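You operate a simulated robot arm through the tools that you are given. There is no shell and no other tool.

You are at the controls of a simulated robot arm. One attempt, no reset.

Task
Put things in order on the front of the fixture table. At the end: the yellow clip from the front of the fixture table stands where the black round brush stood; the silver block from the front of the fixture table stands where the yellow clip stood; the black round brush stands on top of the silver anchor plate; the silver short tube from the front of the fixture table stands where the silver block stood; whatever was shut is shut again. Leave all else as you found it, and nothing knocked over.

The check looks at the end state, three seconds after you hand in, the way a careful person would. Anything else that was tipped, shoved, dropped, spilled or broken makes it a failure.

Robot
A 6-joint arm with a two-finger gripper, fixed in place. Base frame: the origin is at the foot of the arm, x ahead of it, y to its left, z up; the work surface is at about z = 0. Readings come in mm, degrees, newtons and seconds.
With the tool pointing down near the work surface it reaches from about 180 to 480 mm from the base axis. Its first joint turns from -66.0 to 66.0 degrees. Payload 1.76 kg.
The tool frame sits at the grasp point between the pads (the TCP): z along the fingers, y along the line on which they close. The tips reach 29 mm beyond it. The gripper opens to 82 mm; its body begins 58 mm behind the TCP.
Orientation is that of the tool frame in the base frame, as a unit quaternion [w, x, y, z]. With the fingers straight down and closing along the base's y, the tool's x points along the base's -x, its y along +y and its z along -z.

Tools
- The arm moves only by the tool nudge_tool. Its argument "moves" is a list of rows, each an object of numbers (a shift or turn left out is 0, a gripper value left out holds the last): "tx", "ty", "tz": the shift along the tool's x, y, z in mm; "ax", "ay", "az": the turn, a rotation vector about the tool's x, y, z in degrees. In form: [{"tx": .., "ty": .., "tz": .., "ax": .., "ay": .., "az": ..}, ...]. A call has 1 to 20 rows; each row shifts and turns the commanded pose from where the row before left it, along the tool's axes as they then stand. "jaw" is the gripper command, from -1 (fully open) to 1 (shut), values between in proportion, set as the call begins (left out, the last holds). A row lasts 0.2 s, in which the tool goes at most 50 mm and 8.6 degrees; a call with a longer step from one row to the next is refused whole, and so is a gripper value outside its range. A pose out of reach is approached as far as the arm can. The call stops where the force on the tool passes 40 N (or 10 N more than at its start, if that is more) or the arm is blocked; 0.2 s more then pass. The fingers move at their own pace (about 203.5 mm/s each) and stop on an object; they squeeze with about 34 N. The grip force told is the motor's: it shows also when the fingers shut on nothing. Time passes only in rows, and 0.2 s behind the last, so rows that do not move let the fingers close. It gives the time, the measured TCP pose, the force on the tool (base axes), the opening and the grip force at its end, in the units of the frame above (readings bear some noise), with the torque about the TCP (base axes, N m) and any sound that the robot's microphone picked up.
- Cameras (640 x 400 px; columns grow to the right, rows downward): "scene" is fixed at [74.7, 346.9, 428.3]; the picture's right is [-0.59, -0.81, 0.00], its down [-0.41, 0.30, -0.86] and it looks along [0.70, -0.50, -0.51] (base axes); focal length 214 px, centre (320, 200). "wrist" rides on the gripper at [79, 4, -89] in the tool frame; the picture's right is [-0.05, 1.00, 0.00], its down [-0.71, -0.04, -0.71] and it looks along [-0.71, -0.04, 0.71] (tool axes); focal length 256 px, centre (320, 200). There is no depth. A picture from a camera that has moved, and an enlarged one, comes with that camera's place and axes in the base frame and with its lens.
- get_image(camera): a new picture of that camera. No time passes.
- inspect(camera, box): a new picture of the part [left, top, right, bottom] of that camera's present view, enlarged. No time passes.
- hand_in(): hands the job in; it is judged then, once.

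Places have to be worked out from the pictures, the camera data and where the tool is seen. Open the gripper and draw the arm clear of the work before you hand the job in, unless the task says otherwise.

The tools are called after "Request:" as name(argument=value, ...) on one line, values as JSON. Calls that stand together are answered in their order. nudge_tool: Moves the arm, as the interface text tells. Its arguments: {"type":"object","properties":{"moves":{"type":"array"},"jaw":{"type":"number"}},"required":["moves"]} The other tools are called the same way: get_image (camera) takes a picture; inspect (camera, box) takes an enlarged picture of a part of a camera's view; hand_in () hands the job in.

At the start:

```text
clock: 0.0
eef_pos: [170.3, 173.9, 343.1]
tcp_rot: [0.0, 0.0, 1.0, 0.0]
contact_force: [-0.1, -0.2, 0.2]
wrist_torque: [-0.01, 0.04, 0.0]
gripper_width: 81.9
grasp_force: 0.1
```

scene: 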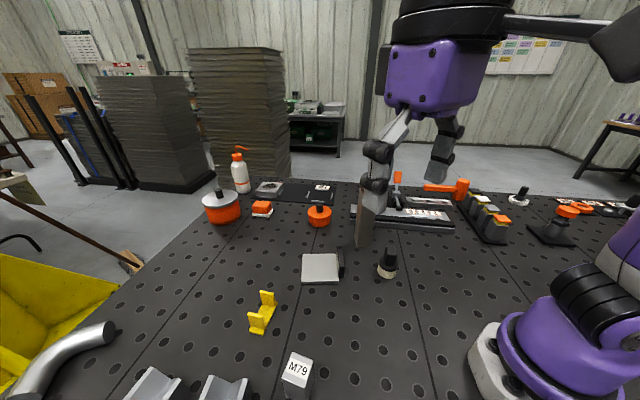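
wrist: 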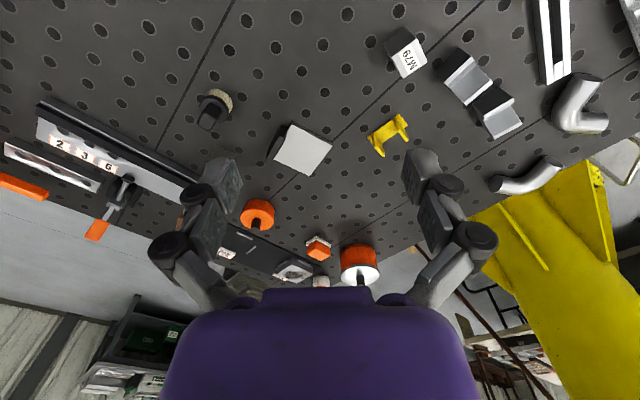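

I begin by looking closely at both views to identify the items: a yellow clip, a black round brush, a silver block, an anchor plate and a short tube.

Request:
inspect(camera="scene", box=[200, 220, 420, 400])

Request:
inspect(camera="scene", box=[180, 140, 400, 260])

Request:
inspect(camera="scene", box=[340, 150, 640, 300])

Request:
inspect(camera="scene", box=[0, 280, 320, 400])

Request:
inspect(camera="wrist", box=[180, 0, 420, 180])

Request:
inspect(camera="wrist", box=[360, 0, 640, 200])

Request:
inspect(camera="wrist", box=[180, 160, 420, 300])

Request:
inspect(camera="wrist", box=[0, 80, 240, 260])

```text
2.22 times, centred on (310, 310) of scene
camera zoom: at [74.7, 346.9, 428.3], right [-0.59, -0.81, 0.0], down [-0.41, 0.3, -0.86], along [0.7, -0.5, -0.51], focal length 477 px, centre (342, -44)
```

zoom: 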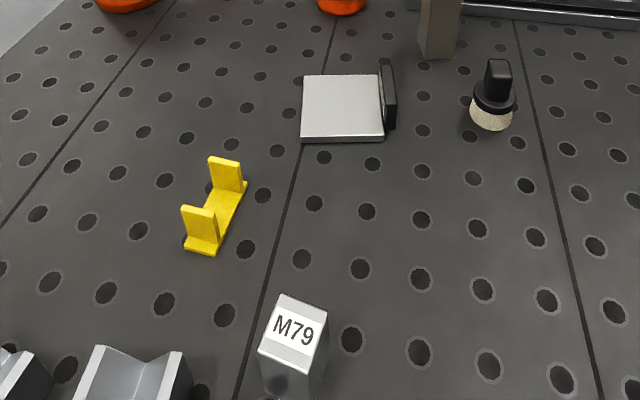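

```text
2.91 times, centred on (290, 200) of scene
camera zoom: at [74.7, 346.9, 428.3], right [-0.59, -0.81, 0.0], down [-0.41, 0.3, -0.86], along [0.7, -0.5, -0.51], focal length 624 px, centre (407, 200)
```

zoom: 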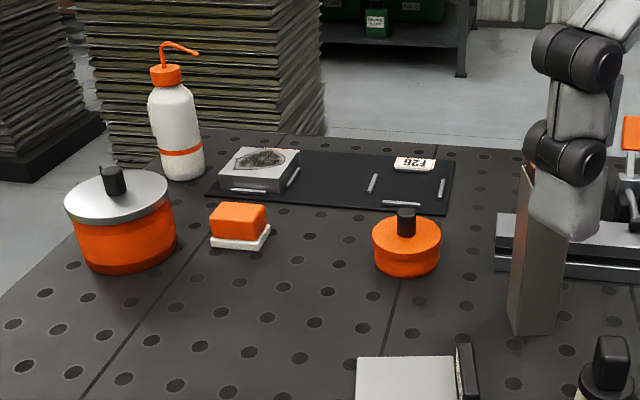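

```text
2.13 times, centred on (490, 225) of scene
camera zoom: at [74.7, 346.9, 428.3], right [-0.59, -0.81, 0.0], down [-0.41, 0.3, -0.86], along [0.7, -0.5, -0.51], focal length 458 px, centre (-43, 147)
```

zoom: 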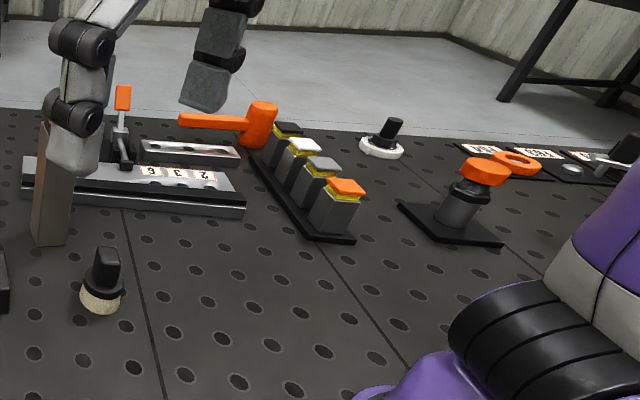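

```text
2.00 times, centred on (160, 340) of scene
camera zoom: at [74.7, 346.9, 428.3], right [-0.59, -0.81, 0.0], down [-0.41, 0.3, -0.86], along [0.7, -0.5, -0.51], focal length 429 px, centre (640, -80)
```

zoom: 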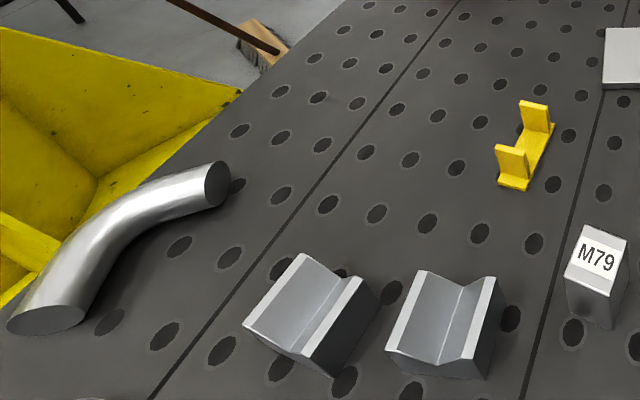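

```text
2.22 times, centred on (300, 90) of wrist
camera zoom: at [89.8, 177.2, 431.9], right [0.05, 1.0, 0.0], down [0.7, -0.04, 0.71], along [0.71, -0.04, -0.71], focal length 569 px, centre (364, 444)
```

zoom: 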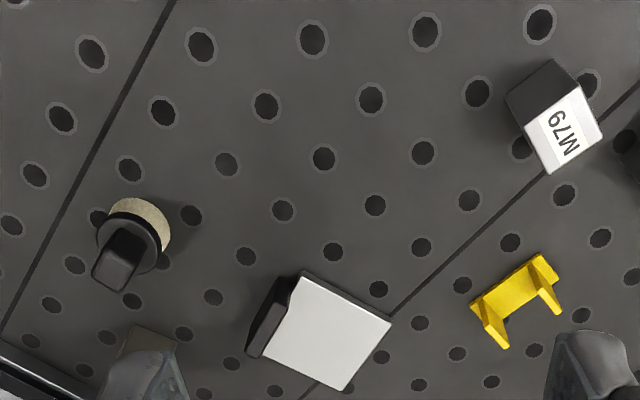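

```text
2.00 times, centred on (500, 100) of wrist
camera zoom: at [89.8, 177.2, 431.9], right [0.05, 1.0, 0.0], down [0.7, -0.04, 0.71], along [0.71, -0.04, -0.71], focal length 512 px, centre (-40, 400)
```

zoom: 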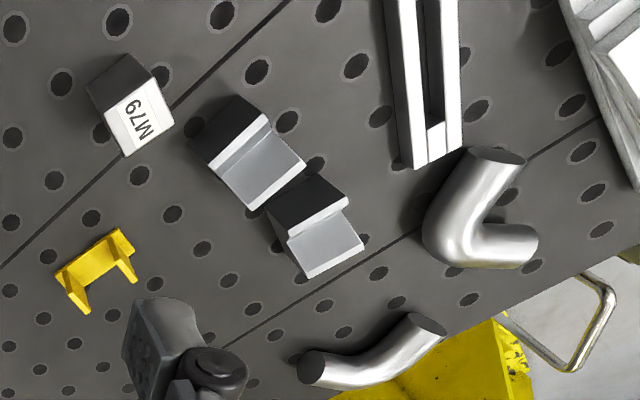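

```text
2.67 times, centred on (300, 230) of wrist
camera zoom: at [89.8, 177.2, 431.9], right [0.05, 1.0, 0.0], down [0.7, -0.04, 0.71], along [0.71, -0.04, -0.71], focal length 683 px, centre (373, 120)
```

zoom: 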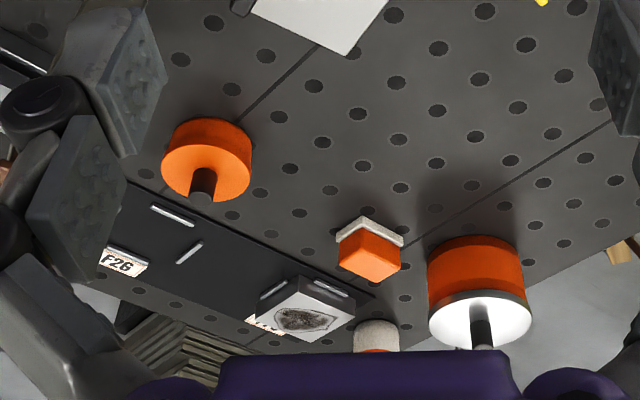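

```text
2.22 times, centred on (120, 170) of wrist
camera zoom: at [89.8, 177.2, 431.9], right [0.05, 1.0, 0.0], down [0.7, -0.04, 0.71], along [0.71, -0.04, -0.71], focal length 569 px, centre (764, 267)
```

zoom: 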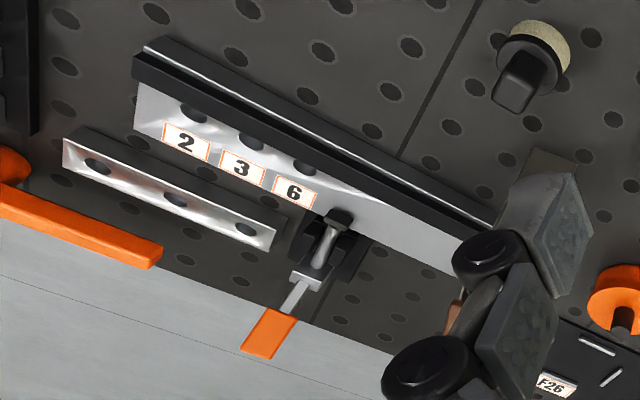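

The layout is partly hidden by the gripper. I move the arm in free air toward y≈40 to see the tall grey piece and the rest of the table.

Request:
nudge_tool(moves=[{"ty": -25}, {"ty": -25}, {"ty": -25}, {"ty": -25}, {"ty": -25}, {"ty": -15}, {}], jaw=-1)

```text
clock: 1.6
eef_pos: [170.2, 34.0, 344.5]
tcp_rot: [0.0, 0.0, 1.0, 0.001]
contact_force: [0.0, 0.9, 0.2]
wrist_torque: [0.03, -0.02, -0.02]
gripper_width: 82.0
grasp_force: 0.0
```

Arm is now at y=34. I look from both cameras.

Request:
get_image(camera="scene")

Request:
get_image(camera="wrist")

Request:
inspect(camera="scene", box=[280, 150, 480, 300])

Request:
inspect(camera="wrist", box=[240, 0, 480, 200])

```text
taken
```

scene: 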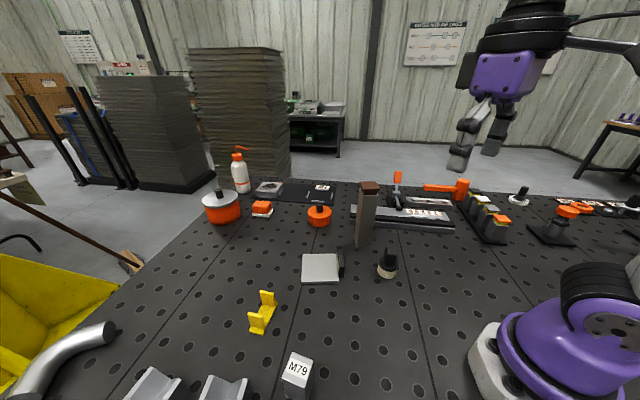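

```text
taken
camera wrist: at [89.4, 37.1, 432.5], right [0.05, 1.0, 0.0], down [0.7, -0.04, 0.71], along [0.71, -0.04, -0.71], focal length 256 px, centre (320, 200)
```

wrist: 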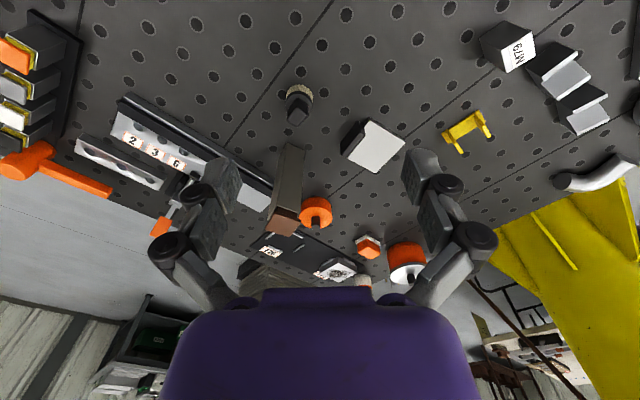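

```text
2.67 times, centred on (380, 225) of scene
camera zoom: at [74.7, 346.9, 428.3], right [-0.59, -0.81, 0.0], down [-0.41, 0.3, -0.86], along [0.7, -0.5, -0.51], focal length 572 px, centre (160, 133)
```

zoom: 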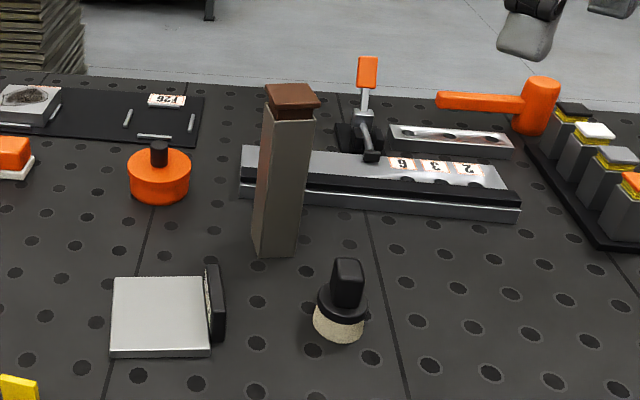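

```text
2.00 times, centred on (360, 100) of wrist
camera zoom: at [89.4, 37.1, 432.5], right [0.05, 1.0, 0.0], down [0.7, -0.04, 0.71], along [0.71, -0.04, -0.71], focal length 512 px, centre (240, 400)
```

zoom: 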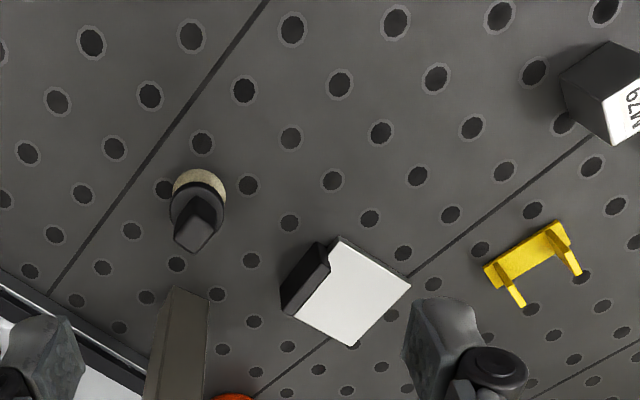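

The tall grey piece has a brown cap and isn't obviously a tube. I move to look at the left side (y+) next, to find the short tube, and enlarge the plate and tall piece.

Request:
inspect(camera="wrist", box=[260, 120, 340, 250])

Request:
inspect(camera="wrist", box=[330, 100, 420, 180])

Request:
inspect(camera="wrist", box=[0, 0, 240, 220])

Request:
inspect(camera="scene", box=[340, 170, 400, 260])

Request:
inspect(camera="scene", box=[480, 170, 640, 270])

```text
3.08 times, centred on (300, 185) of wrist
camera zoom: at [89.4, 37.1, 432.5], right [0.05, 1.0, 0.0], down [0.7, -0.04, 0.71], along [0.71, -0.04, -0.71], focal length 788 px, centre (382, 246)
```

zoom: 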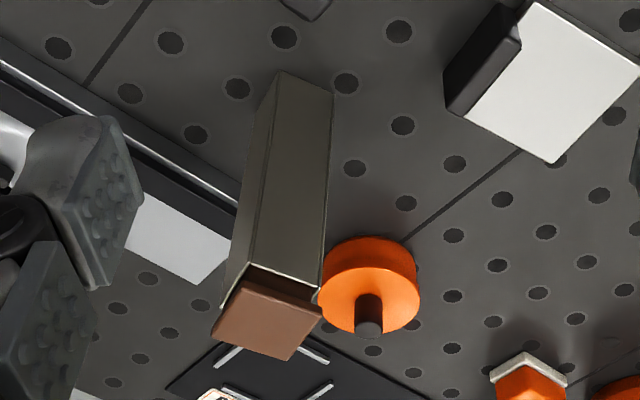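

```text
5.00 times, centred on (375, 140) of wrist
camera zoom: at [89.4, 37.1, 432.5], right [0.05, 1.0, 0.0], down [0.7, -0.04, 0.71], along [0.71, -0.04, -0.71], focal length 1280 px, centre (45, 500)
```

zoom: 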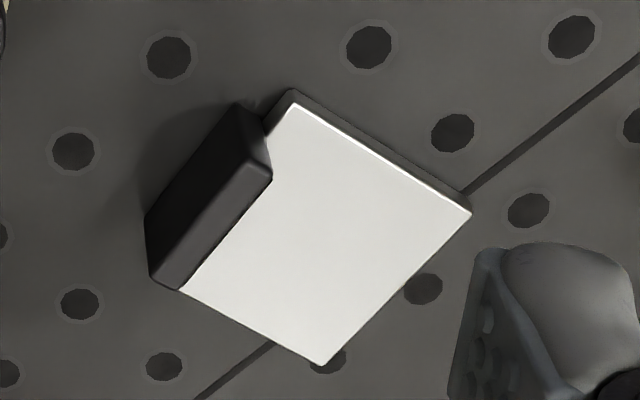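

```text
1.82 times, centred on (120, 110) of wrist
camera zoom: at [89.4, 37.1, 432.5], right [0.05, 1.0, 0.0], down [0.7, -0.04, 0.71], along [0.71, -0.04, -0.71], focal length 465 px, centre (684, 364)
```

zoom: 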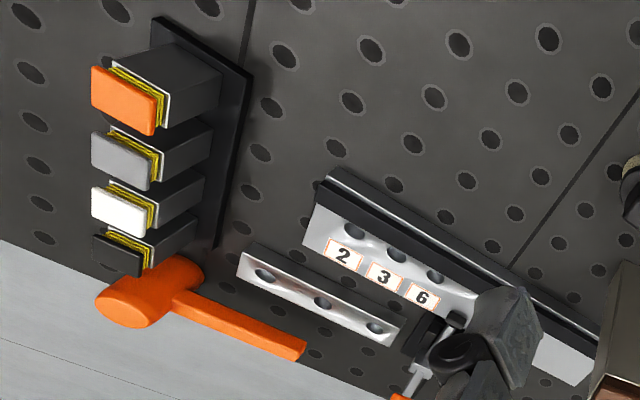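

```text
4.44 times, centred on (370, 215) of scene
camera zoom: at [74.7, 346.9, 428.3], right [-0.59, -0.81, 0.0], down [-0.41, 0.3, -0.86], along [0.7, -0.5, -0.51], focal length 953 px, centre (98, 133)
```

zoom: 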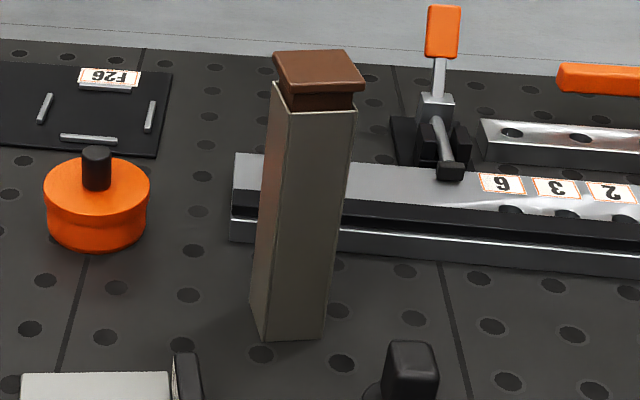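

```text
4.00 times, centred on (560, 220) of scene
camera zoom: at [74.7, 346.9, 428.3], right [-0.59, -0.81, 0.0], down [-0.41, 0.3, -0.86], along [0.7, -0.5, -0.51], focal length 858 px, centre (-640, 120)
```

zoom: 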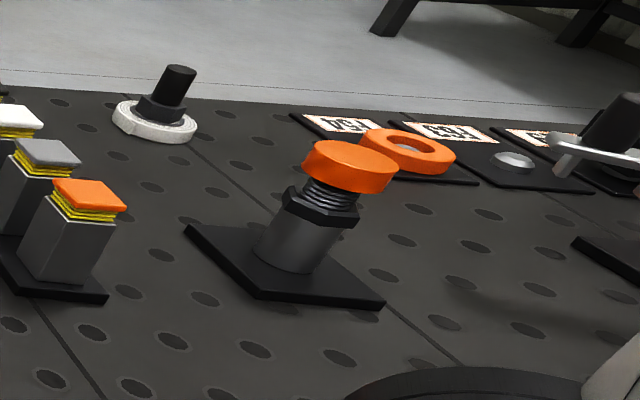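

The tall piece is a square upright sleeve with a brown plug. Before deciding, I look over the whole left side and near the base: moving back to y≈200 and turning the wrist camera leftward.

Request:
nudge_tool(moves=[{"ty": 30}, {"ty": 30}, {"ty": 30}, {"ty": 30}, {"ty": 30}, {"ty": 30}, {"az": -8}, {"az": -8}, {"az": -8}, {"az": -8}, {"az": -8}, {}])

Request:
get_image(camera="wrist")

Request:
get_image(camera="scene")

```text
clock: 4.2
eef_pos: [169.7, 212.6, 344.4]
tcp_rot: [0.0, -0.342, 0.94, -0.001]
contact_force: [0.3, -0.9, 0.3]
wrist_torque: [0.0, -0.03, 0.0]
gripper_width: 82.1
grasp_force: 0.0
```

```text
taken
camera wrist: at [105.6, 165.2, 431.9], right [-0.6, 0.8, 0.0], down [0.56, 0.43, 0.71], along [0.57, 0.43, -0.71], focal length 256 px, centre (320, 200)
```

wrist: 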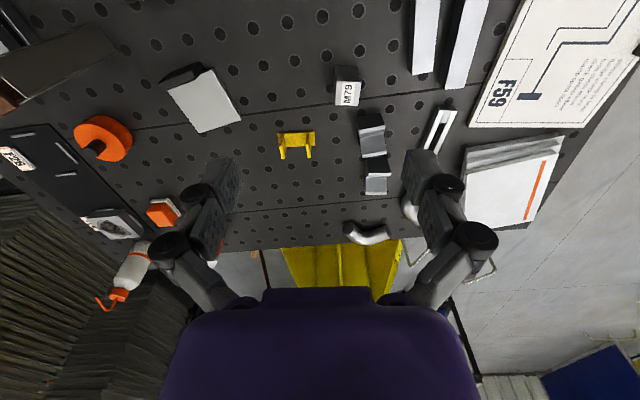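

```text
taken
```

scene: 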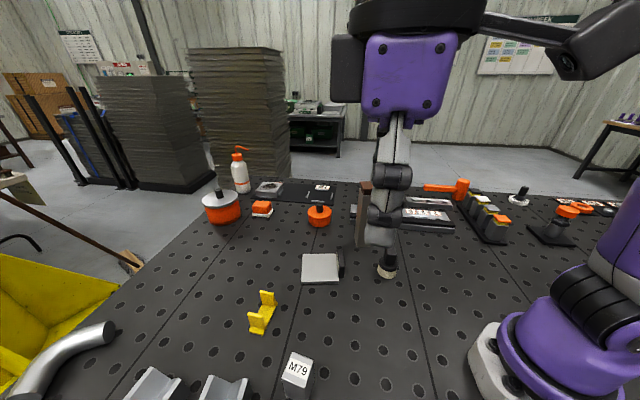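

Request:
inspect(camera="wrist", box=[320, 0, 640, 250])

Request:
inspect(camera="wrist", box=[320, 60, 420, 130])

Request:
inspect(camera="wrist", box=[260, 110, 350, 180])

```text
1.60 times, centred on (480, 125) of wrist
camera zoom: at [105.6, 165.2, 431.9], right [-0.6, 0.8, 0.0], down [0.56, 0.43, 0.71], along [0.57, 0.43, -0.71], focal length 410 px, centre (64, 320)
```

zoom: 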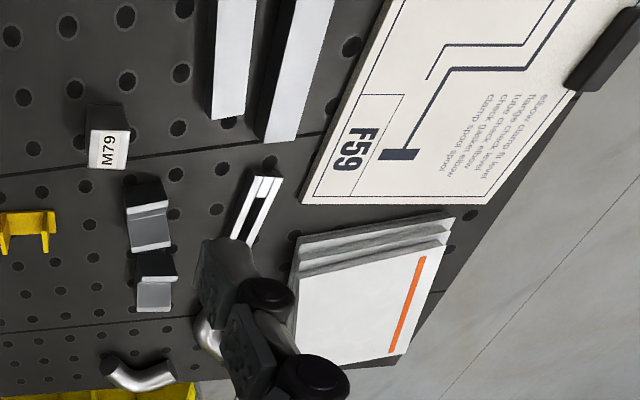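

```text
5.71 times, centred on (370, 95) of wrist
camera zoom: at [105.6, 165.2, 431.9], right [-0.6, 0.8, 0.0], down [0.56, 0.43, 0.71], along [0.57, 0.43, -0.71], focal length 1463 px, centre (34, 800)
```

zoom: 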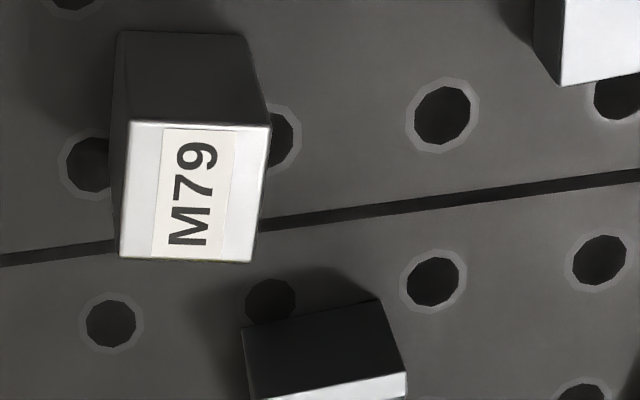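

```text
5.71 times, centred on (305, 145) of wrist
camera zoom: at [105.6, 165.2, 431.9], right [-0.6, 0.8, 0.0], down [0.56, 0.43, 0.71], along [0.57, 0.43, -0.71], focal length 1463 px, centre (406, 514)
```

zoom: 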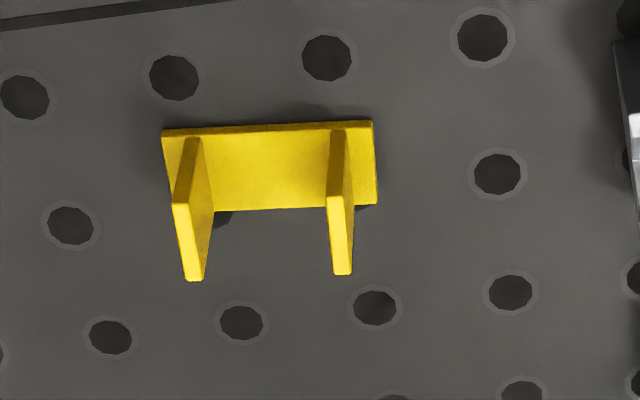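

Not found on the left yet (only V-blocks, bent pipes, rails). Now I check the right side of the table.

Request:
nudge_tool(moves=[{"az": 8}, {"az": 8}, {"az": 8}, {"az": 8}, {"az": 8}, {}])

Request:
nudge_tool(moves=[{"ty": -30}, {"ty": -30}, {"ty": -30}, {"ty": -30}, {"ty": -30}, {"ty": -30}, {"ty": -30}, {"ty": -30}, {"ty": -30}, {"ty": -30}, {"ty": -30}, {"ty": -30}, {}])

Request:
get_image(camera="wrist")

Request:
get_image(camera="scene")

```text
clock: 5.6
eef_pos: [169.4, 213.3, 342.9]
tcp_rot: [0.001, 0.001, 1.0, 0.001]
contact_force: [0.4, 0.9, 0.1]
wrist_torque: [0.01, -0.01, 0.01]
gripper_width: 81.9
grasp_force: 0.0
```

```text
clock: 8.4
eef_pos: [170.7, -147.3, 343.7]
tcp_rot: [0.001, 0.0, 1.0, 0.0]
contact_force: [-0.2, 0.0, -1.0]
wrist_torque: [0.01, 0.0, -0.06]
gripper_width: 81.8
grasp_force: 0.0
```

```text
taken
camera wrist: at [90.1, -143.7, 431.2], right [0.05, 1.0, 0.0], down [0.7, -0.04, 0.71], along [0.71, -0.04, -0.71], focal length 256 px, centre (320, 200)
```

wrist: 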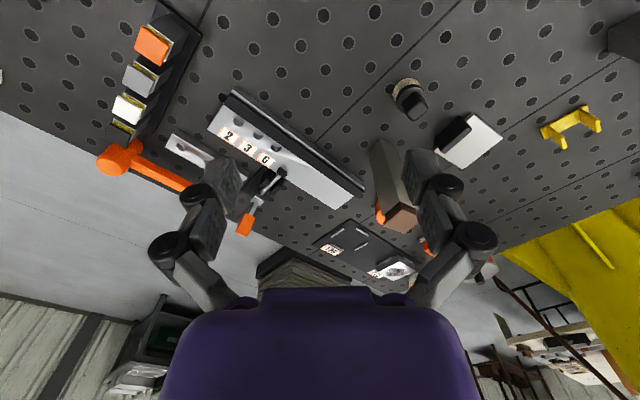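

```text
taken
```

scene: 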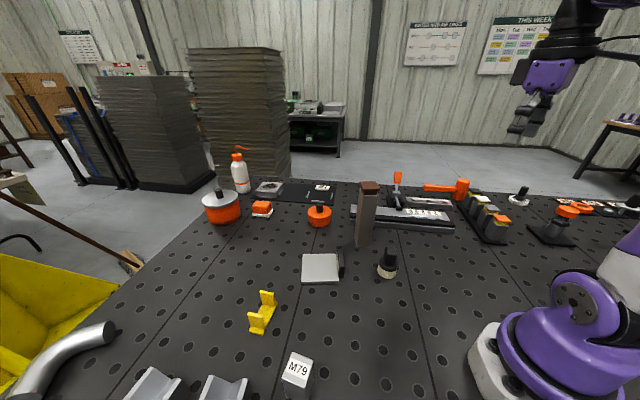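

I zoom into the wall posters and the right part, which may give clues, and continue looking for the tube.

Request:
inspect(camera="scene", box=[390, 10, 560, 90])

Request:
inspect(camera="wrist", box=[340, 60, 460, 240])

Request:
nudge_tool(moves=[{"az": 8}, {"az": 8}, {"az": 8}, {"az": 8}, {"az": 8}, {"az": 8}, {}])

Request:
get_image(camera="wrist")

```text
3.76 times, centred on (475, 50) of scene
camera zoom: at [74.7, 346.9, 428.3], right [-0.59, -0.81, 0.0], down [-0.41, 0.3, -0.86], along [0.7, -0.5, -0.51], focal length 807 px, centre (-264, 765)
```

zoom: 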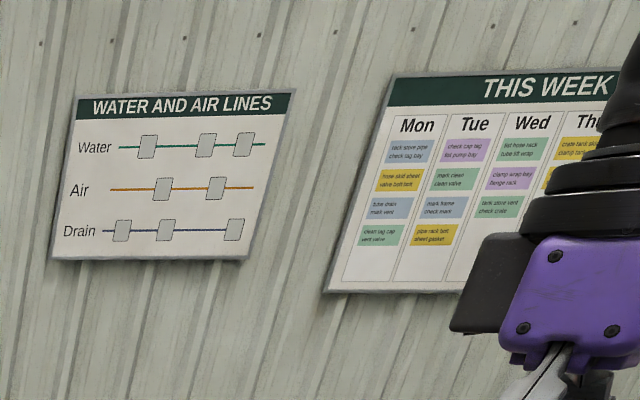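

```text
2.22 times, centred on (400, 150) of wrist
camera zoom: at [90.1, -143.7, 431.2], right [0.05, 1.0, 0.0], down [0.7, -0.04, 0.71], along [0.71, -0.04, -0.71], focal length 569 px, centre (142, 311)
```

zoom: 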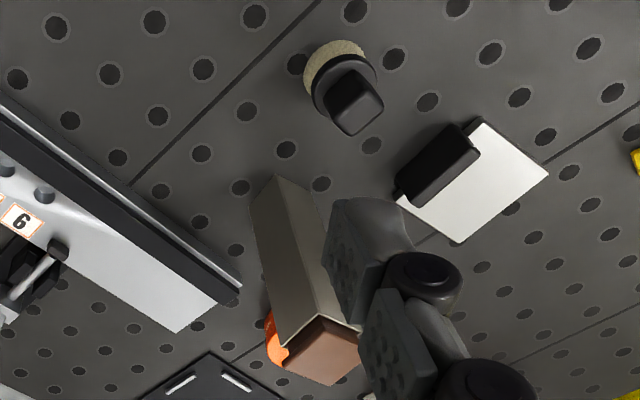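

```text
clock: 10.0
eef_pos: [170.0, -145.4, 343.7]
tcp_rot: [0.001, 0.408, 0.913, 0.0]
contact_force: [-0.1, 0.1, 0.4]
wrist_torque: [0.03, 0.03, -0.02]
gripper_width: 82.3
grasp_force: 0.0
```

```text
taken
camera wrist: at [119.2, -84.9, 432.0], right [0.78, 0.63, 0.0], down [0.44, -0.55, 0.71], along [0.45, -0.55, -0.71], focal length 256 px, centre (320, 200)
```

wrist: 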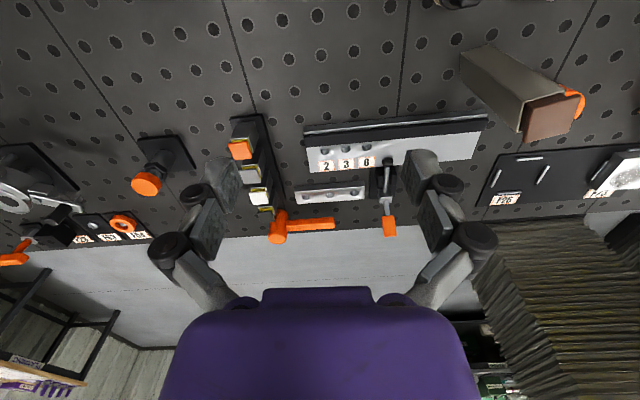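

So far the only upright tube-like item within reach is the square sleeve with the brown plug. I turn further right to be sure nothing else tube-like sits on that side.

Request:
nudge_tool(moves=[{"az": 8}, {"az": 8}, {"az": 8}, {"az": 8}, {"az": 8}, {}])

Request:
get_image(camera="wrist")

```text
clock: 11.4
eef_pos: [169.8, -146.1, 343.4]
tcp_rot: [0.0, 0.696, 0.718, 0.0]
contact_force: [-0.7, -0.1, 0.6]
wrist_torque: [-0.01, 0.02, -0.01]
gripper_width: 82.1
grasp_force: 0.1
```

```text
taken
camera wrist: at [170.4, -67.6, 432.2], right [1.0, -0.02, 0.0], down [-0.02, -0.71, 0.71], along [-0.01, -0.71, -0.71], focal length 256 px, centre (320, 200)
```

wrist: 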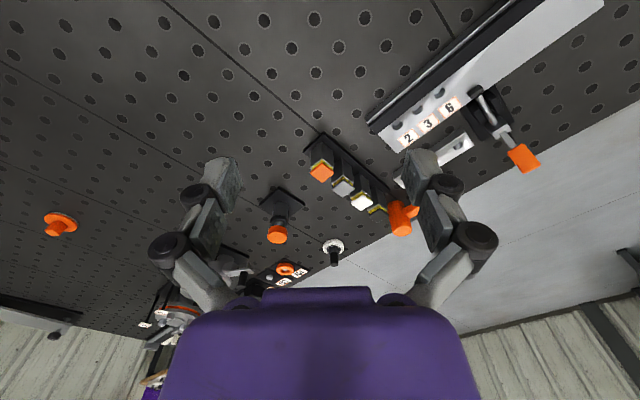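

Nothing tube-like there. I rotate back and move nearer to the plate and tall sleeve for a close look.

Request:
nudge_tool(moves=[{"az": -8}, {"az": -8}, {"az": -8}, {"az": -8}, {"az": -8}, {"az": -8}, {"az": -8}, {"az": -8}, {"az": -8}, {"az": -8}, {"az": -8}, {}])

Request:
nudge_tool(moves=[{"ty": 30}, {"ty": 30}, {"ty": 30}, {"ty": 30}, {"ty": 30}, {"ty": 30}, {"ty": 20}, {"tx": -25}, {"tx": -25}, {}])

Request:
get_image(camera="wrist")

Request:
inspect(camera="wrist", box=[220, 0, 420, 160])

```text
clock: 14.0
eef_pos: [169.6, -146.0, 343.0]
tcp_rot: [0.002, -0.001, 1.0, 0.001]
contact_force: [0.3, -1.0, 0.6]
wrist_torque: [0.03, 0.0, 0.01]
gripper_width: 81.7
grasp_force: 0.1
```

```text
clock: 16.2
eef_pos: [221.5, 53.1, 343.6]
tcp_rot: [0.001, 0.0, 1.0, 0.0]
contact_force: [-0.3, 0.7, -0.3]
wrist_torque: [0.01, 0.02, -0.02]
gripper_width: 82.0
grasp_force: 0.2
```

```text
taken
camera wrist: at [139.9, 56.9, 432.1], right [0.05, 1.0, 0.0], down [0.7, -0.04, 0.71], along [0.71, -0.04, -0.71], focal length 256 px, centre (320, 200)
```

wrist: 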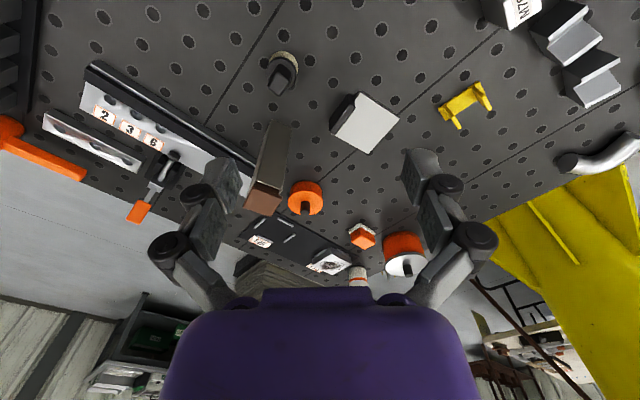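

```text
2.50 times, centred on (320, 80) of wrist
camera zoom: at [139.9, 56.9, 432.1], right [0.05, 1.0, 0.0], down [0.7, -0.04, 0.71], along [0.71, -0.04, -0.71], focal length 640 px, centre (320, 500)
```

zoom: 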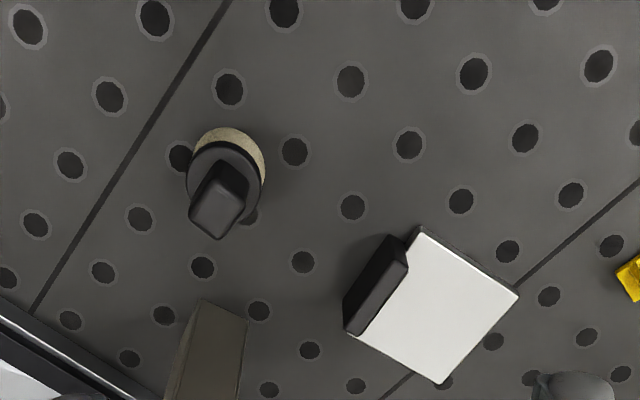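

The brush is at about (272, -8), plate centre about (375, 124) (90 mm square, with a black bar beside it), clip at about (347, 287), block M79 about (230, 285), sleeve/tube about (384, -22). I move above the brush at z≈200 for a closer view.

Request:
nudge_tool(moves=[{"tx": -13, "ty": -15, "tz": 20}, {"tx": -13, "ty": -15, "tz": 20}, {"tx": -13, "ty": -15, "tz": 20}, {"tx": -13, "ty": -16, "tz": 20}, {"tz": 20}, {"tz": 20}, {"tz": 20}, {}])

Request:
get_image(camera="wrist")

Request:
inspect(camera="scene", box=[340, 170, 440, 290])

```text
clock: 18.0
eef_pos: [272.6, -8.1, 202.4]
tcp_rot: [0.001, 0.0, 1.0, 0.0]
contact_force: [-0.7, -0.3, 0.6]
wrist_torque: [-0.02, 0.02, 0.0]
gripper_width: 81.9
grasp_force: 0.1
```

```text
taken
camera wrist: at [192.6, -4.3, 291.3], right [0.05, 1.0, 0.0], down [0.7, -0.04, 0.71], along [0.71, -0.04, -0.71], focal length 256 px, centre (320, 200)
```

wrist: 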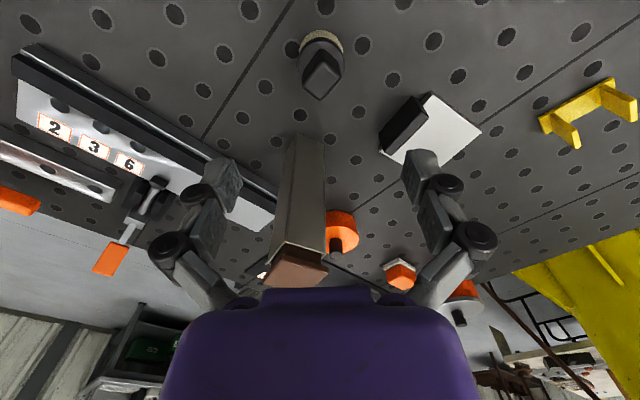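

```text
3.33 times, centred on (390, 230) of scene
camera zoom: at [74.7, 346.9, 428.3], right [-0.59, -0.81, 0.0], down [-0.41, 0.3, -0.86], along [0.7, -0.5, -0.51], focal length 715 px, centre (87, 100)
```

zoom: 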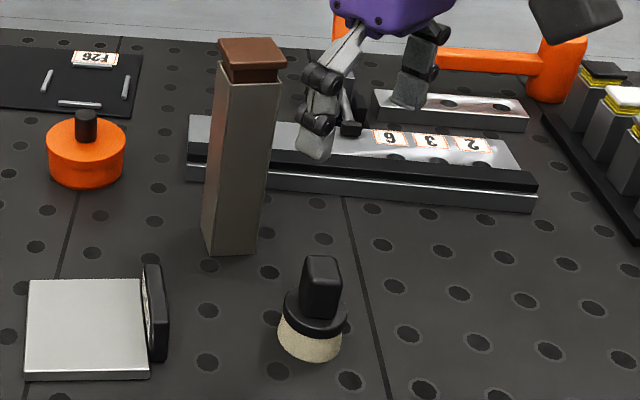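

Request:
inspect(camera="wrist", box=[270, 10, 370, 120])

Request:
inspect(camera="wrist", box=[360, 70, 500, 180])

Request:
inspect(camera="wrist", box=[240, 120, 380, 300])

Request:
inspect(camera="scene", box=[295, 240, 355, 295])

Request:
inspect(camera="scene", box=[365, 235, 415, 285])

```text
3.64 times, centred on (320, 65) of wrist
camera zoom: at [192.6, -4.3, 291.3], right [0.05, 1.0, 0.0], down [0.7, -0.04, 0.71], along [0.71, -0.04, -0.71], focal length 931 px, centre (320, 691)
```

zoom: 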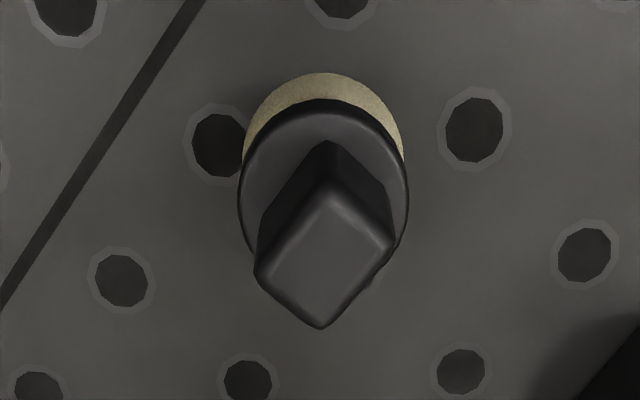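

```text
3.64 times, centred on (430, 125) of wrist
camera zoom: at [192.6, -4.3, 291.3], right [0.05, 1.0, 0.0], down [0.7, -0.04, 0.71], along [0.71, -0.04, -0.71], focal length 931 px, centre (-80, 473)
```

zoom: 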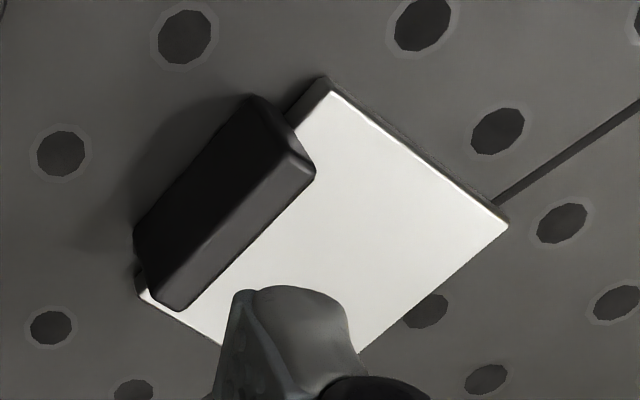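

```text
2.22 times, centred on (310, 210) of wrist
camera zoom: at [192.6, -4.3, 291.3], right [0.05, 1.0, 0.0], down [0.7, -0.04, 0.71], along [0.71, -0.04, -0.71], focal length 569 px, centre (342, 178)
```

zoom: 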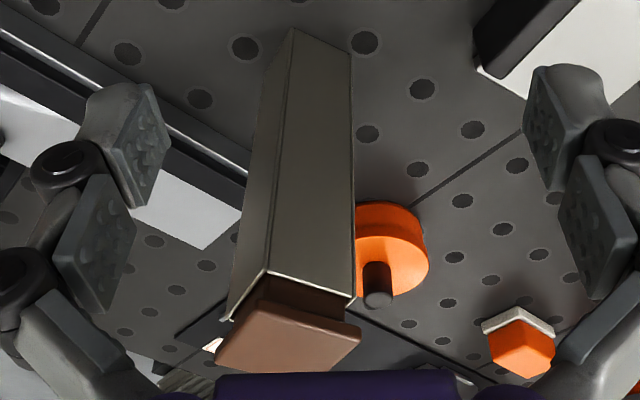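

```text
7.27 times, centred on (325, 268) of scene
camera zoom: at [74.7, 346.9, 428.3], right [-0.59, -0.81, 0.0], down [-0.41, 0.3, -0.86], along [0.7, -0.5, -0.51], focal length 1560 px, centre (284, -291)
```

zoom: 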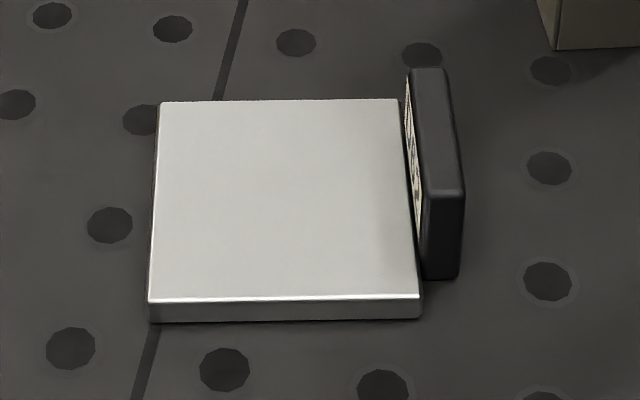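

```text
8.00 times, centred on (390, 260) of scene
camera zoom: at [74.7, 346.9, 428.3], right [-0.59, -0.81, 0.0], down [-0.41, 0.3, -0.86], along [0.7, -0.5, -0.51], focal length 1716 px, centre (-240, -280)
```

zoom: 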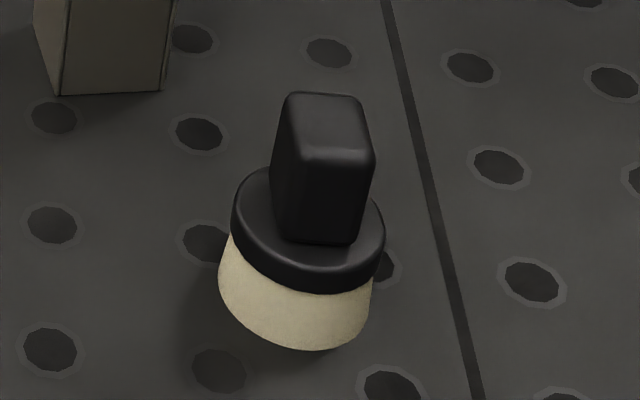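

The brush handle is a ~20×25 mm block, sides turned about 48° from base x, top at z≈68, ferrule top at z≈30. I rotate the gripper by +48° (base) so fingers close on the 25 mm faces, then lower to z≈115 and check the view.

Request:
nudge_tool(moves=[{"az": -8}, {"az": -8}, {"az": -8}, {"az": -8}, {"az": -8}, {"az": -8}, {"tz": 20}, {"tz": 20}, {"tz": 20}, {"tz": 15}, {}])

Request:
get_image(camera="wrist")

Request:
inspect(camera="scene", box=[340, 190, 440, 290])

```text
clock: 20.4
eef_pos: [271.2, -7.2, 127.7]
tcp_rot: [0.002, -0.407, 0.913, -0.001]
contact_force: [-0.9, 0.2, 0.3]
wrist_torque: [-0.01, 0.01, -0.02]
gripper_width: 82.0
grasp_force: 0.1
```

```text
taken
camera wrist: at [215.0, -63.8, 216.6], right [-0.71, 0.71, 0.0], down [0.5, 0.5, 0.71], along [0.5, 0.5, -0.71], focal length 256 px, centre (320, 200)
```

wrist: 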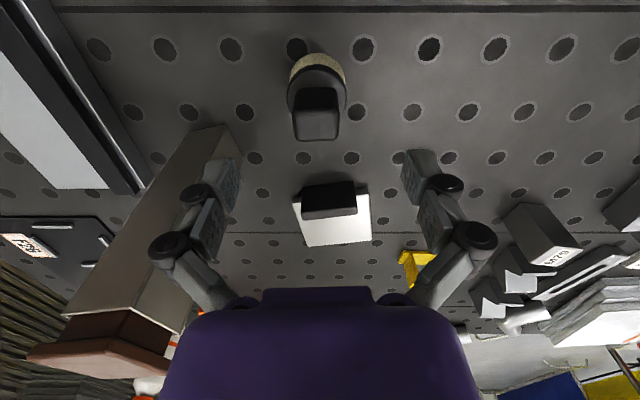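

```text
4.00 times, centred on (390, 240) of scene
camera zoom: at [74.7, 346.9, 428.3], right [-0.59, -0.81, 0.0], down [-0.41, 0.3, -0.86], along [0.7, -0.5, -0.51], focal length 858 px, centre (40, 40)
```

zoom: 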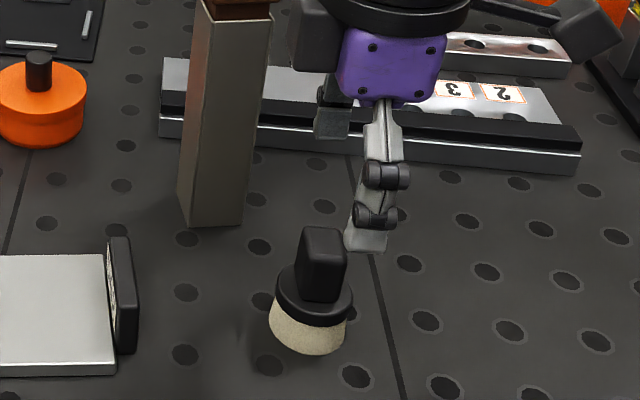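

The handle now looks square to the fingers. I enlarge to check the centring before descending.

Request:
inspect(camera="wrist", box=[260, 40, 380, 160])

Request:
inspect(camera="wrist", box=[270, 160, 450, 300])

Request:
inspect(camera="wrist", box=[0, 200, 240, 400])

```text
3.33 times, centred on (320, 100) of wrist
camera zoom: at [215.0, -63.8, 216.6], right [-0.71, 0.71, 0.0], down [0.5, 0.5, 0.71], along [0.5, 0.5, -0.71], focal length 853 px, centre (320, 533)
```

zoom: 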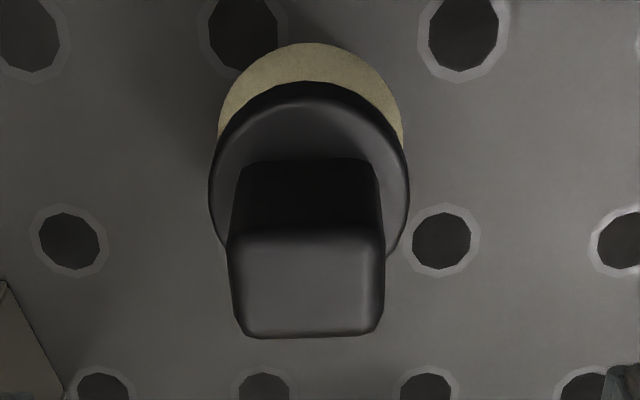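

```text
2.86 times, centred on (360, 230) of wrist
camera zoom: at [215.0, -63.8, 216.6], right [-0.71, 0.71, 0.0], down [0.5, 0.5, 0.71], along [0.5, 0.5, -0.71], focal length 731 px, centre (206, 114)
```

zoom: 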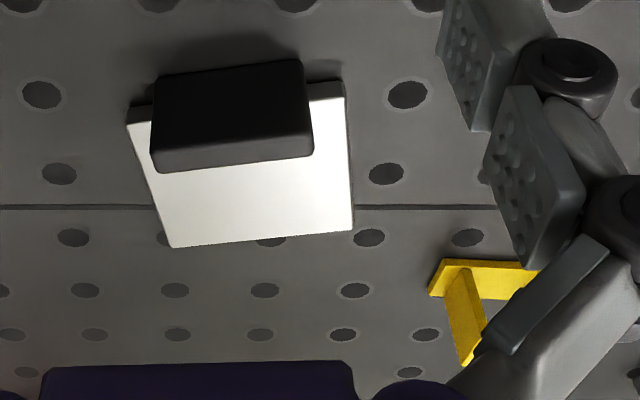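

```text
2.00 times, centred on (120, 300) of wrist
camera zoom: at [215.0, -63.8, 216.6], right [-0.71, 0.71, 0.0], down [0.5, 0.5, 0.71], along [0.5, 0.5, -0.71], focal length 512 px, centre (720, 0)
```

zoom: 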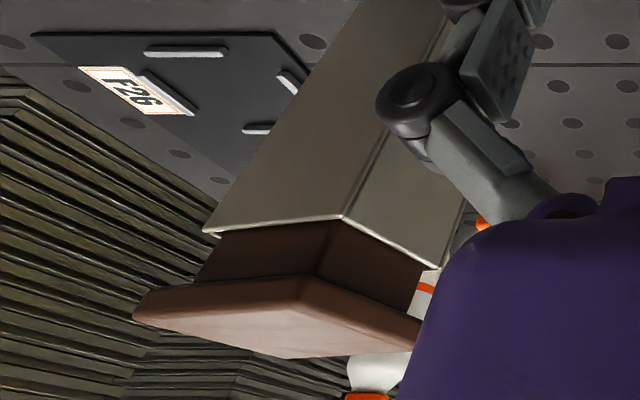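

Handle centre is about (274, -8), so I shift ~3 mm to centre on it and descend to TCP z≈64 (tips just above the ferrule).

Request:
nudge_tool(moves=[{"tx": -2, "ty": -2.5}, {"tz": 12}, {"tz": 12}, {"tz": 12}, {"tz": 12}, {"tz": 8}, {"tz": 7}, {}])

Request:
get_image(camera="wrist")

Request:
inspect(camera="scene", box=[340, 190, 440, 290])

```text
clock: 22.2
eef_pos: [275.6, -8.4, 65.1]
tcp_rot: [0.001, -0.407, 0.914, -0.001]
contact_force: [0.1, 0.3, 0.0]
wrist_torque: [0.02, 0.01, 0.03]
gripper_width: 82.0
grasp_force: 0.1
```

```text
taken
camera wrist: at [218.9, -64.0, 153.8], right [-0.71, 0.71, 0.0], down [0.5, 0.5, 0.71], along [0.5, 0.5, -0.71], focal length 256 px, centre (320, 200)
```

wrist: 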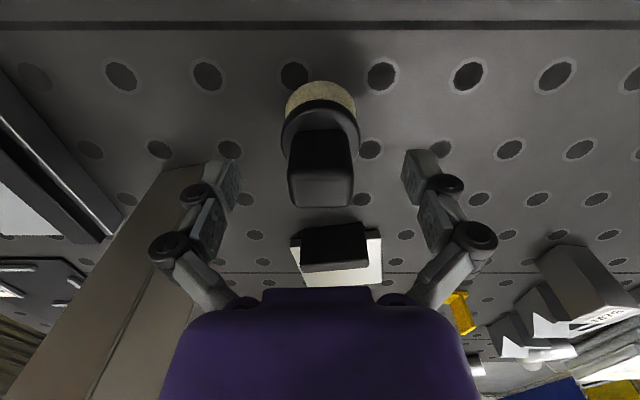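

```text
4.00 times, centred on (390, 240) of scene
camera zoom: at [74.7, 346.9, 428.3], right [-0.59, -0.81, 0.0], down [-0.41, 0.3, -0.86], along [0.7, -0.5, -0.51], focal length 858 px, centre (40, 40)
```

zoom: 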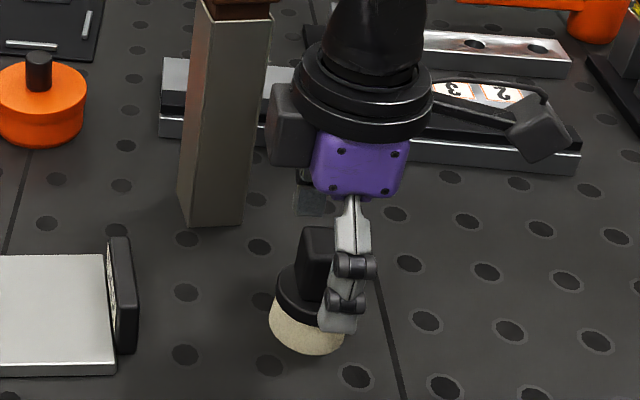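

The handle is centred between the pads (z=65). I close the gripper now.

Request:
nudge_tool(moves=[{}, {}, {}], jaw=1)

Request:
get_image(camera="wrist")

```text
clock: 23.0
eef_pos: [276.7, -7.8, 66.1]
tcp_rot: [0.003, -0.406, 0.914, -0.001]
contact_force: [2.4, -1.2, 17.4]
wrist_torque: [0.06, 0.07, 0.0]
gripper_width: 29.0
grasp_force: 33.8
```

```text
taken
camera wrist: at [219.2, -64.1, 154.2], right [-0.71, 0.71, 0.0], down [0.5, 0.5, 0.71], along [0.5, 0.5, -0.7], focal length 256 px, centre (320, 200)
```

wrist: 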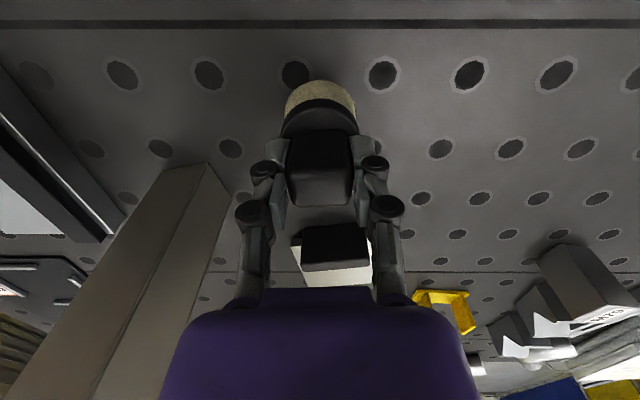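

Gripped at 29 mm width. I lift slowly and check that the brush comes along upright.

Request:
nudge_tool(moves=[{"tz": -3}, {"tz": -8}, {"tz": -15}, {"tz": -15}, {"tz": -15}, {"tz": -15}, {}])

Request:
get_image(camera="wrist")

Request:
inspect(camera="scene", box=[280, 170, 440, 300])

```text
clock: 24.6
eef_pos: [275.3, -7.4, 136.4]
tcp_rot: [0.001, -0.407, 0.914, -0.001]
contact_force: [0.6, 0.4, -0.7]
wrist_torque: [-0.03, -0.01, -0.02]
gripper_width: 28.7
grasp_force: 34.0
```

```text
taken
camera wrist: at [218.4, -64.2, 224.7], right [-0.71, 0.71, 0.0], down [0.5, 0.5, 0.71], along [0.5, 0.5, -0.71], focal length 256 px, centre (320, 200)
```

wrist: 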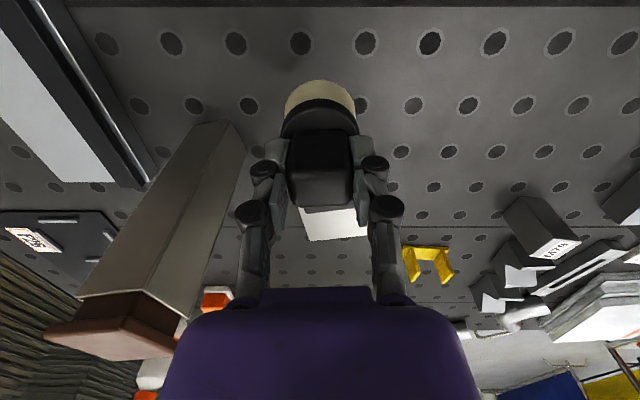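

```text
3.08 times, centred on (360, 235) of scene
camera zoom: at [74.7, 346.9, 428.3], right [-0.59, -0.81, 0.0], down [-0.41, 0.3, -0.86], along [0.7, -0.5, -0.51], focal length 660 px, centre (197, 92)
```

zoom: 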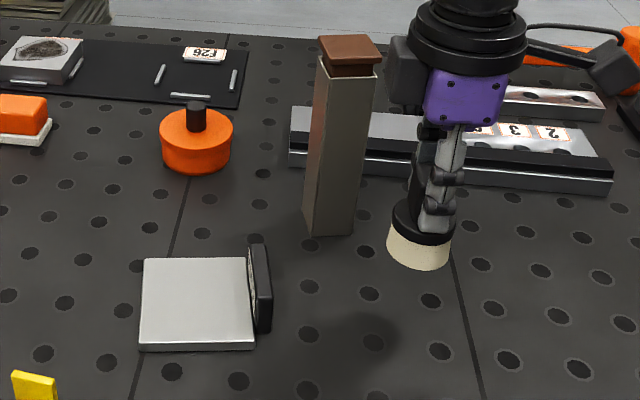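

Brush is held upright. Plate centre works out to (377, 125), black slab beside it ~39 mm tall along its lower-y edge. I carry the brush over the plate at z≈136.

Request:
nudge_tool(moves=[{"tx": -15, "ty": 1.2}, {"tx": -22, "ty": 1.6}, {"tx": -22, "ty": 1.6}, {"tx": -22, "ty": 1.6}, {"tx": -22, "ty": 1.6}, {"tx": -22, "ty": 1.6}, {"tx": -22, "ty": 1.6}, {"tx": -15, "ty": 1.2}, {"tx": -5.5, "ty": 0.5}, {}])

Request:
get_image(camera="wrist")

Request:
inspect(camera="scene", box=[250, 170, 410, 300])

```text
clock: 26.8
eef_pos: [378.1, 125.4, 136.2]
tcp_rot: [0.001, -0.407, 0.914, -0.001]
contact_force: [0.2, -0.5, -1.2]
wrist_torque: [-0.01, -0.02, 0.01]
gripper_width: 29.0
grasp_force: 33.5
```

```text
taken
camera wrist: at [321.7, 68.7, 224.6], right [-0.71, 0.71, 0.0], down [0.5, 0.5, 0.71], along [0.5, 0.5, -0.71], focal length 256 px, centre (320, 200)
```

wrist: 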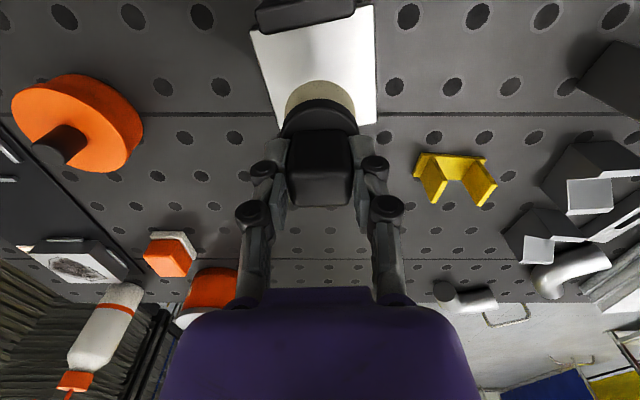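

```text
3.08 times, centred on (330, 235) of scene
camera zoom: at [74.7, 346.9, 428.3], right [-0.59, -0.81, 0.0], down [-0.41, 0.3, -0.86], along [0.7, -0.5, -0.51], focal length 660 px, centre (289, 92)
```

zoom: 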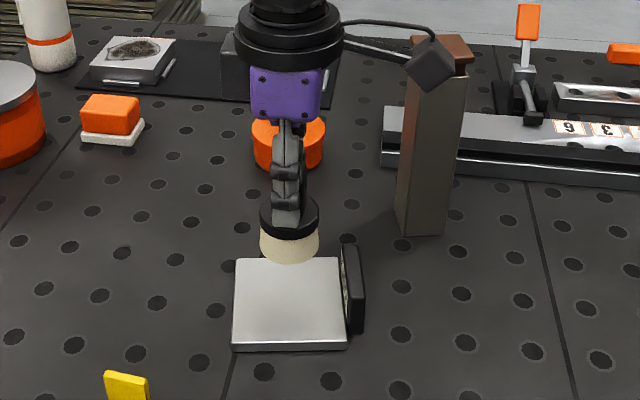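

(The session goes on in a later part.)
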